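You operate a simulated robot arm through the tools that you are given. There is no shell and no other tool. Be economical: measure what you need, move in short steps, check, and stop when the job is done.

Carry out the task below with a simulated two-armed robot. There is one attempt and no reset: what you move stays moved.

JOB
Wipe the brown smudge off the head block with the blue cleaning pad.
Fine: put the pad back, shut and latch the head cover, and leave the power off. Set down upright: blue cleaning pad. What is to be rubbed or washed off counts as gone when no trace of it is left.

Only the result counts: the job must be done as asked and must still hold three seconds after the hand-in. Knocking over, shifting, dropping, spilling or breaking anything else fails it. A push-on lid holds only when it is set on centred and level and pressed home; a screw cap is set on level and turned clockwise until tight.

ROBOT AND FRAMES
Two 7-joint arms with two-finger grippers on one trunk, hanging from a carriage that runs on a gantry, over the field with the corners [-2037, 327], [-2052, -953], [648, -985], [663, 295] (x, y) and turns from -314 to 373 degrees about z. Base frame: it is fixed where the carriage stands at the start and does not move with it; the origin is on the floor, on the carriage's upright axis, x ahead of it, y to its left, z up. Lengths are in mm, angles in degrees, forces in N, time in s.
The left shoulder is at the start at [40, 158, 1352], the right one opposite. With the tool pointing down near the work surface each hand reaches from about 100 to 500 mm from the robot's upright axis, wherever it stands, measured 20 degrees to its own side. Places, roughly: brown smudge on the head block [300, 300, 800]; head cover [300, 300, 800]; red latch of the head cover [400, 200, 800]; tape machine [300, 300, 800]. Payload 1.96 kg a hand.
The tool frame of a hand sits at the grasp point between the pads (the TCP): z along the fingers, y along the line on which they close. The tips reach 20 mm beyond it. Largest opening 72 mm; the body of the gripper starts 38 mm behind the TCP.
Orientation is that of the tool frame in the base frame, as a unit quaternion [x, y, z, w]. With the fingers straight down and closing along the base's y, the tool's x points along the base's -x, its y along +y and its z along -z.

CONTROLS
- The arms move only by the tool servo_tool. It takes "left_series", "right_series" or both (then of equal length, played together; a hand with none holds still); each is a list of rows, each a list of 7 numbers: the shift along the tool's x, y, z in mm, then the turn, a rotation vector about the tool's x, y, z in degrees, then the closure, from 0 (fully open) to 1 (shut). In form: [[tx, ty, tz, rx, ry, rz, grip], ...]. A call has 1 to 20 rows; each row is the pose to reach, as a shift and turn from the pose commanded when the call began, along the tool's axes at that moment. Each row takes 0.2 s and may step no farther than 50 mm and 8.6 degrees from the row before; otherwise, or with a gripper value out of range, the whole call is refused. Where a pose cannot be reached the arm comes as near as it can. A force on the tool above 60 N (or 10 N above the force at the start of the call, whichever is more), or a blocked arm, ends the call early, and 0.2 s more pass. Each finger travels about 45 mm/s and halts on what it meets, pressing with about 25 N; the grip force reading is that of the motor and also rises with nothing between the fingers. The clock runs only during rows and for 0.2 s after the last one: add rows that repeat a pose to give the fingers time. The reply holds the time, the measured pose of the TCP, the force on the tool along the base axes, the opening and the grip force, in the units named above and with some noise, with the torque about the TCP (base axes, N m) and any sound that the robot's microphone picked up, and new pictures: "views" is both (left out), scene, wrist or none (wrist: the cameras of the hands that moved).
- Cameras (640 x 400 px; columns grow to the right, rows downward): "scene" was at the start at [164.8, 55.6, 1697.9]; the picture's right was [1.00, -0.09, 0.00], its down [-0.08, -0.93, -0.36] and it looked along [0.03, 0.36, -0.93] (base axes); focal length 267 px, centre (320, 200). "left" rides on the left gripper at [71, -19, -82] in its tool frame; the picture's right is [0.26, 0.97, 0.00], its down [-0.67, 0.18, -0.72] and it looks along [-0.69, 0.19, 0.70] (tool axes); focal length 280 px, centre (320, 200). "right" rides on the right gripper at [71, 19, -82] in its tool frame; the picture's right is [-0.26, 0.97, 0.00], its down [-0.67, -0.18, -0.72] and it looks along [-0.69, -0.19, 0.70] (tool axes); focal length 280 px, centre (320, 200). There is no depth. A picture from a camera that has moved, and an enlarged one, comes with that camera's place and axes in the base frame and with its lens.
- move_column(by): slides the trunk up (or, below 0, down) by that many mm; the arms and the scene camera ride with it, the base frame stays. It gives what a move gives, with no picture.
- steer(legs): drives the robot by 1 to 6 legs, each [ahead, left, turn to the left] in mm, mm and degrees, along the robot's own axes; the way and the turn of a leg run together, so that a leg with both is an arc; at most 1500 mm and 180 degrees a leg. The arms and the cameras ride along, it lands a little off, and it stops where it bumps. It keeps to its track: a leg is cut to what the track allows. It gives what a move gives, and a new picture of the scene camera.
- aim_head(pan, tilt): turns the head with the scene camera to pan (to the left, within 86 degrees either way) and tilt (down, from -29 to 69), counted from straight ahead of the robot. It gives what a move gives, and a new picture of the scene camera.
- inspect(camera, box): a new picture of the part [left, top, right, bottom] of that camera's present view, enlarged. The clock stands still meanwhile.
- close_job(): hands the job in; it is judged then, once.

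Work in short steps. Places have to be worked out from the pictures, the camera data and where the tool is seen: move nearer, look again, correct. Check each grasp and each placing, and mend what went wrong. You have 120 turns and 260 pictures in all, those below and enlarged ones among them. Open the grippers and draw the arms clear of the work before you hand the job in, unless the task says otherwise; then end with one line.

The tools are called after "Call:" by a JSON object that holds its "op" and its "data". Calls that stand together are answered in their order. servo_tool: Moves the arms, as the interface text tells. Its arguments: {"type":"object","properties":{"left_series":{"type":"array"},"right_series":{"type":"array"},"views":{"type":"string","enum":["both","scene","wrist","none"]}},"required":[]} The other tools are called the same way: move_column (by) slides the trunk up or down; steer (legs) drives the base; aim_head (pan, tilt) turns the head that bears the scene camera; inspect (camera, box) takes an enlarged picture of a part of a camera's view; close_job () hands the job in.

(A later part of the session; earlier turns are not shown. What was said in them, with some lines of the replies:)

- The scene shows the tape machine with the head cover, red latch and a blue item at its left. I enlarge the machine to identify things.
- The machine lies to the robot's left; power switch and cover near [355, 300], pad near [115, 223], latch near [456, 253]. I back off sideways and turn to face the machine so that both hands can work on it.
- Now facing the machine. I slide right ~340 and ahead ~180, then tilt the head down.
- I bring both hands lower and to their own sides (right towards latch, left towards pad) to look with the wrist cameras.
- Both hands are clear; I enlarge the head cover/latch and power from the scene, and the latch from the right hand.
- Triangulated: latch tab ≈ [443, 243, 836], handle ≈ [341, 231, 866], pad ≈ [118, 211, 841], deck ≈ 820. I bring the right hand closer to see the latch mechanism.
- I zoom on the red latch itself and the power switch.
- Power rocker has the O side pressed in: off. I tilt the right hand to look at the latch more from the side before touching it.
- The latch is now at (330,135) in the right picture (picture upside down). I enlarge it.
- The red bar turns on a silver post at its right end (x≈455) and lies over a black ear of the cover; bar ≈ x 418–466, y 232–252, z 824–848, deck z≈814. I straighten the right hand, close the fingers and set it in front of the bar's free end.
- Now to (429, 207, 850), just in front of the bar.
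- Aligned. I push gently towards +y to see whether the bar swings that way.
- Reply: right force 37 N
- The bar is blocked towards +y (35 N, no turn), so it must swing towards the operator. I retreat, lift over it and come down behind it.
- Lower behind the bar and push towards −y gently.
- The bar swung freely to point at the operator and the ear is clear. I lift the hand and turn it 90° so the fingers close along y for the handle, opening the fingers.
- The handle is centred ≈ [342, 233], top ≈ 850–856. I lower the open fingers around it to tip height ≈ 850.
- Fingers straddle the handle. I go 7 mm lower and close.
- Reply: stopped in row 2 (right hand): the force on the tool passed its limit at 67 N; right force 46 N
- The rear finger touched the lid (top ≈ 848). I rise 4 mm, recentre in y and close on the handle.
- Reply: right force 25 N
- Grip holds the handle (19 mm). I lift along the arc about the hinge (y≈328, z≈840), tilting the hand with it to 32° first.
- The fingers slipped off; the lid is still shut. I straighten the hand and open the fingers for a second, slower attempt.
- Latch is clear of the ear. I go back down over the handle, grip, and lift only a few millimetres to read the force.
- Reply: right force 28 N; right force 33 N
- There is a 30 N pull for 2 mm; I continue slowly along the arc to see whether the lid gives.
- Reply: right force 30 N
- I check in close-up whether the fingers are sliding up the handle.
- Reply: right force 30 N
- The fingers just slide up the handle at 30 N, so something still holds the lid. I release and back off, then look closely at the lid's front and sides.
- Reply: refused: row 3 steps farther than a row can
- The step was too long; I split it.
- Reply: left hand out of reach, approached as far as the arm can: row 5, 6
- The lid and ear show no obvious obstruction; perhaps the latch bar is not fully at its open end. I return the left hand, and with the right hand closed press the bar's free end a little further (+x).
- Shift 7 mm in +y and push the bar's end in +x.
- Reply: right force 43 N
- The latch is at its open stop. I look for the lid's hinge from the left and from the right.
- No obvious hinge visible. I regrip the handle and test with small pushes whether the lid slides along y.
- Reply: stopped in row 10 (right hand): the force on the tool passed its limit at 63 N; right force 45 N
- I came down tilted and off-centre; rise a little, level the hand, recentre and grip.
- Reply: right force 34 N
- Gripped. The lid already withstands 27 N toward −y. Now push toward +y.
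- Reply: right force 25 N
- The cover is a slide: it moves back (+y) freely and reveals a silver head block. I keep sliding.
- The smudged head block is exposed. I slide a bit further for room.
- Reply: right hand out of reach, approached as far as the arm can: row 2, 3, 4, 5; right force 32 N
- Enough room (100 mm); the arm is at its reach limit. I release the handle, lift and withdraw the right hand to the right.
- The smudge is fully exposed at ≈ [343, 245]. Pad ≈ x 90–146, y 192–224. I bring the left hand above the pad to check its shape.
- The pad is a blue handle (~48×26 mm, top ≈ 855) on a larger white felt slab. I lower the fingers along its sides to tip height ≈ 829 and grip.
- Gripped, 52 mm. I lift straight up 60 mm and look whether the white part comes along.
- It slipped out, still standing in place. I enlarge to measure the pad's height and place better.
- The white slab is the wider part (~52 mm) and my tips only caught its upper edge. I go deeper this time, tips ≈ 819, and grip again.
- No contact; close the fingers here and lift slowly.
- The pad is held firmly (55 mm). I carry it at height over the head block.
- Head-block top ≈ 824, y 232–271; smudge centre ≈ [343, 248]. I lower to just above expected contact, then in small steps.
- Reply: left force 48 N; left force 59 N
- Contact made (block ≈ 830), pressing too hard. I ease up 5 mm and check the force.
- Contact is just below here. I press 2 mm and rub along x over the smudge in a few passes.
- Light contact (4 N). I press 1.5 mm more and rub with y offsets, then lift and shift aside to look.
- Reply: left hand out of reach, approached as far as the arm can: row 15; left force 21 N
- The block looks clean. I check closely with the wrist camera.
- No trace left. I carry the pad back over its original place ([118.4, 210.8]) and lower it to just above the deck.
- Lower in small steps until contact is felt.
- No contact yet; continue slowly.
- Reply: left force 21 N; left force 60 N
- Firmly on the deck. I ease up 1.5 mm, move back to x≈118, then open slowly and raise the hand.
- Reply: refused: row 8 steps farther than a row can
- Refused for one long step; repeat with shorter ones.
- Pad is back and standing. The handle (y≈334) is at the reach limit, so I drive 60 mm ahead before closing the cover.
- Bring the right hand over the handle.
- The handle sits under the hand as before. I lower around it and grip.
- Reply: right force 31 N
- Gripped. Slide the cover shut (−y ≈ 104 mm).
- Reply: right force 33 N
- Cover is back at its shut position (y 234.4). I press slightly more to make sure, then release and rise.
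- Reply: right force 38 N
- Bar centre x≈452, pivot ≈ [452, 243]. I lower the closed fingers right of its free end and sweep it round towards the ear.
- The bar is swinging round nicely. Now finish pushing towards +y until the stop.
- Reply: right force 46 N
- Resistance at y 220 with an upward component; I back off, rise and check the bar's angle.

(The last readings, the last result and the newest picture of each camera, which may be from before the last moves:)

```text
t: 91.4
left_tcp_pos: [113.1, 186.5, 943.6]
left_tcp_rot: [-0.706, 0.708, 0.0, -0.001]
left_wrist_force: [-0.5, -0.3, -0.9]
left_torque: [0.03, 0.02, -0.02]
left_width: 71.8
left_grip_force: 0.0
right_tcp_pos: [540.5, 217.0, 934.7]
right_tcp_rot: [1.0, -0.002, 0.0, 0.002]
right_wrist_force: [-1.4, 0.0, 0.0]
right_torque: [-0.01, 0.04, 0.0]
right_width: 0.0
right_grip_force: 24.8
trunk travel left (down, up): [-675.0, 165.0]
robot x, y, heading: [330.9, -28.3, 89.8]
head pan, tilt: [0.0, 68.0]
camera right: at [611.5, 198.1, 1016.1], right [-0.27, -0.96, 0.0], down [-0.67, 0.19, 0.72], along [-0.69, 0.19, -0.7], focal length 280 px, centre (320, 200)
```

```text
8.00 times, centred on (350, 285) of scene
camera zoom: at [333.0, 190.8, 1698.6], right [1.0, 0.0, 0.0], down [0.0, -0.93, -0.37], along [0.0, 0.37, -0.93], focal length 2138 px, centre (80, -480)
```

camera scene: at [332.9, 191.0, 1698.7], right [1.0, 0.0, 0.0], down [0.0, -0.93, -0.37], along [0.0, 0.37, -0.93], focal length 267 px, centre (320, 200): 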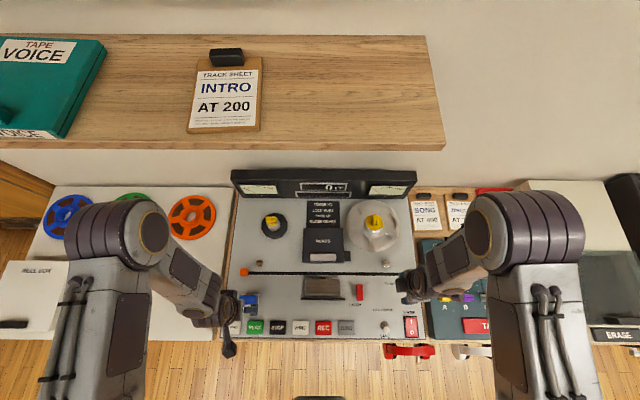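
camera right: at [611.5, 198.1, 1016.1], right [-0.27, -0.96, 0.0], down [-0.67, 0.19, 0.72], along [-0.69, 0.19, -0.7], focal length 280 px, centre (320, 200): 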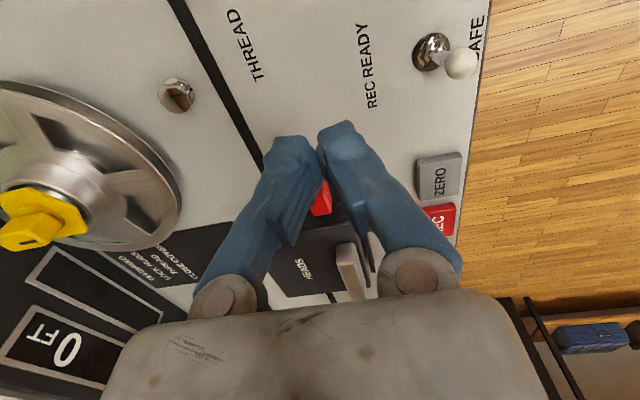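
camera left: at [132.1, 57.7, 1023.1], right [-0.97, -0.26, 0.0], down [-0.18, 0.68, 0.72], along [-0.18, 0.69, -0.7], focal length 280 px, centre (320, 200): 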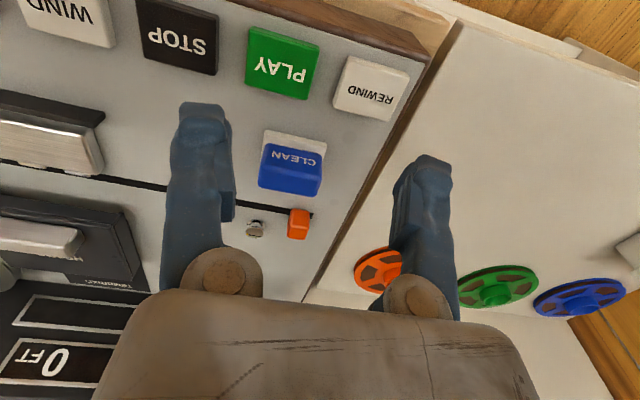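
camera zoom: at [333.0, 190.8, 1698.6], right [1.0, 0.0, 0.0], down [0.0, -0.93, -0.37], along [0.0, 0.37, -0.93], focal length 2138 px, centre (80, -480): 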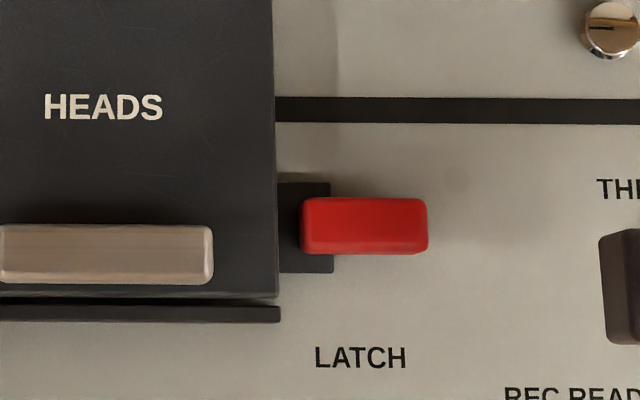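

The bar lies square over the ear: latched. I open the grippers, draw the arms up and back and take a final look.

Call:
{"op": "servo_tool", "data": {"right_series": [[10, 5, -30, 0, 0, 0, 0.5], [20, 10, -60, 0, 0, 0, 0], [30, 30, -90, 0, 0, 0, 0], [40, 60, -110, 0, 0, 0, 0], [40, 60, -110, 0, 0, 0, 0]], "left_series": [[10, 0, -30, 0, 0, 0, 0], [25, 10, -60, 0, 0, 0, 0], [40, 20, -90, 0, 0, 0, 0], [60, 30, -110, 0, 0, 0, 0], [60, 30, -110, 0, 0, 0, 0]], "views": "none"}}

Call:
{"op": "steer", "data": {"legs": [[-70, 0, 0]]}}

Call:
{"op": "inspect", "data": {"camera": "scene", "box": [225, 190, 425, 315]}}

Call:
{"op": "inspect", "data": {"camera": "right", "box": [200, 60, 600, 310]}}

```text
t: 92.6
left_tcp_pos: [99.6, 159.2, 1009.5]
left_tcp_rot: [-0.706, 0.708, 0.0, 0.0]
left_wrist_force: [0.5, 0.7, 0.1]
left_torque: [0.0, -0.01, 0.01]
left_width: 71.9
left_grip_force: 0.0
left hand out of reach, approached as far as the arm can: row 3, 4, 5
right_tcp_pos: [567.5, 177.6, 1033.8]
right_tcp_rot: [1.0, -0.002, -0.001, 0.003]
right_wrist_force: [0.1, -0.3, 1.0]
right_torque: [0.02, 0.0, -0.01]
right_width: 72.2
right_grip_force: 0.1
right hand out of reach, approached as far as the arm can: row 4, 5
trunk travel left (down, up): [-675.0, 165.0]
robot x, y, heading: [332.7, -25.4, 89.9]
head pan, tilt: [0.0, 68.0]
```

```text
t: 93.6
left_tcp_pos: [98.9, 91.2, 1009.8]
left_tcp_rot: [-0.705, 0.709, 0.0, 0.0]
left_wrist_force: [-0.2, -0.6, 0.0]
left_torque: [0.02, 0.02, 0.02]
left_width: 72.2
left_grip_force: 0.1
right_tcp_pos: [568.0, 111.0, 1035.3]
right_tcp_rot: [1.0, -0.003, -0.001, 0.002]
right_wrist_force: [0.0, -1.9, -0.7]
right_torque: [-0.05, 0.01, -0.03]
right_width: 72.0
right_grip_force: 0.0
trunk travel left (down, up): [-675.0, 165.0]
robot x, y, heading: [327.7, -89.2, 89.6]
head pan, tilt: [0.0, 68.0]
camera scene: at [332.9, 123.8, 1698.5], right [1.0, -0.01, 0.0], down [-0.01, -0.93, -0.37], along [0.0, 0.37, -0.93], focal length 267 px, centre (320, 200)
```

scene: 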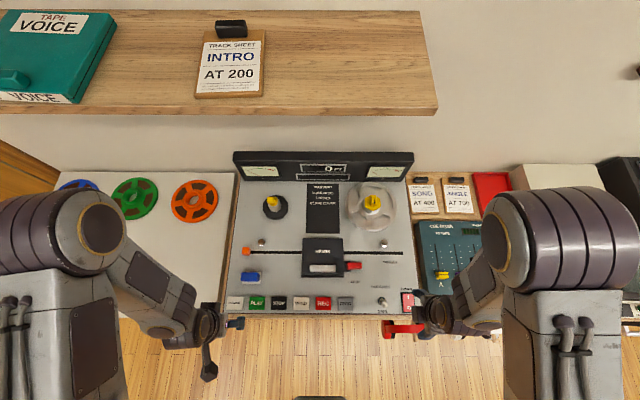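

```text
3.20 times, centred on (325, 252) of scene
camera zoom: at [332.9, 123.8, 1698.5], right [1.0, -0.01, 0.0], down [-0.01, -0.93, -0.37], along [0.0, 0.37, -0.93], focal length 855 px, centre (304, 32)
```

zoom: 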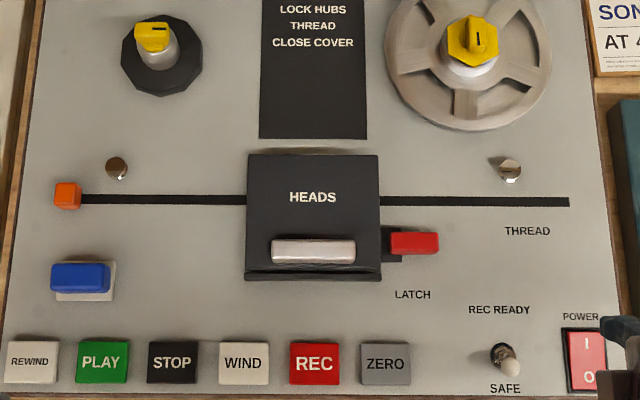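

```text
1.60 times, centred on (400, 185) of right
camera zoom: at [640.0, 91.8, 1116.2], right [-0.27, -0.96, 0.01], down [-0.67, 0.19, 0.72], along [-0.69, 0.19, -0.7], focal length 449 px, centre (192, 224)
```

zoom: 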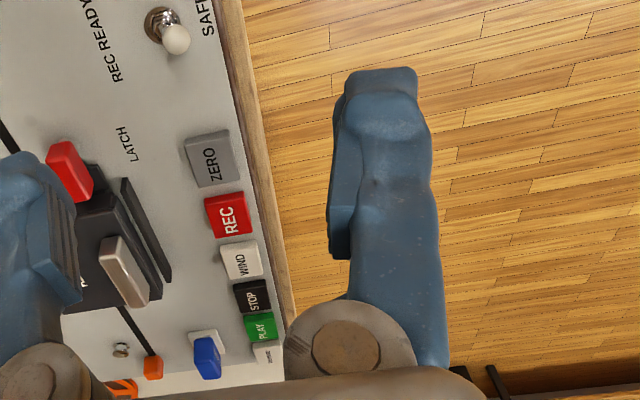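

Everything looks in order; one last close-up of latch and pad before handing in.

Call:
{"op": "inspect", "data": {"camera": "scene", "box": [300, 235, 370, 285]}}

Call:
{"op": "inspect", "data": {"camera": "scene", "box": [230, 255, 280, 295]}}

```text
8.00 times, centred on (335, 260) of scene
camera zoom: at [332.9, 123.8, 1698.5], right [1.0, -0.01, 0.0], down [-0.01, -0.93, -0.37], along [0.0, 0.37, -0.93], focal length 2138 px, centre (200, -280)
```

zoom: 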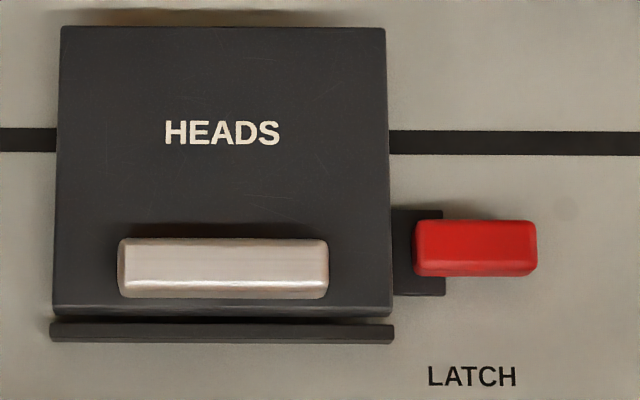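

```text
10.00 times, centred on (255, 275) of scene
camera zoom: at [332.9, 123.8, 1698.5], right [1.0, -0.01, 0.0], down [-0.01, -0.93, -0.37], along [0.0, 0.37, -0.93], focal length 2672 px, centre (970, -550)
```

zoom: 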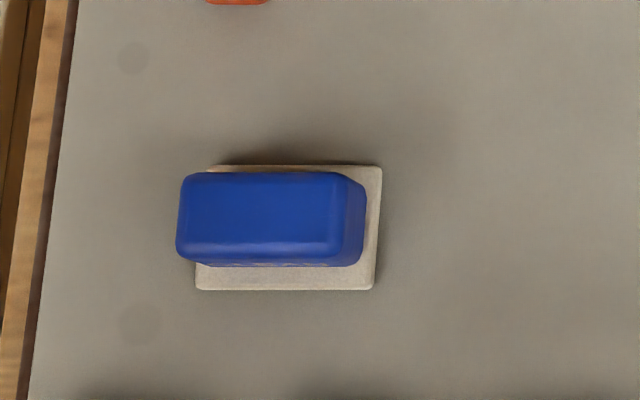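

The cover is shut and latched, the pad stands in its place, the power is off and the arms are clear, so I hand in.

Call:
{"op": "close_job", "data": {}}

```text
The job is handed in.
```

I wiped the smudge off the head block and saw no trace in the close-ups. The blue pad is back upright within a few millimetres of where it was, the head cover is shut and latched, and the power is off.
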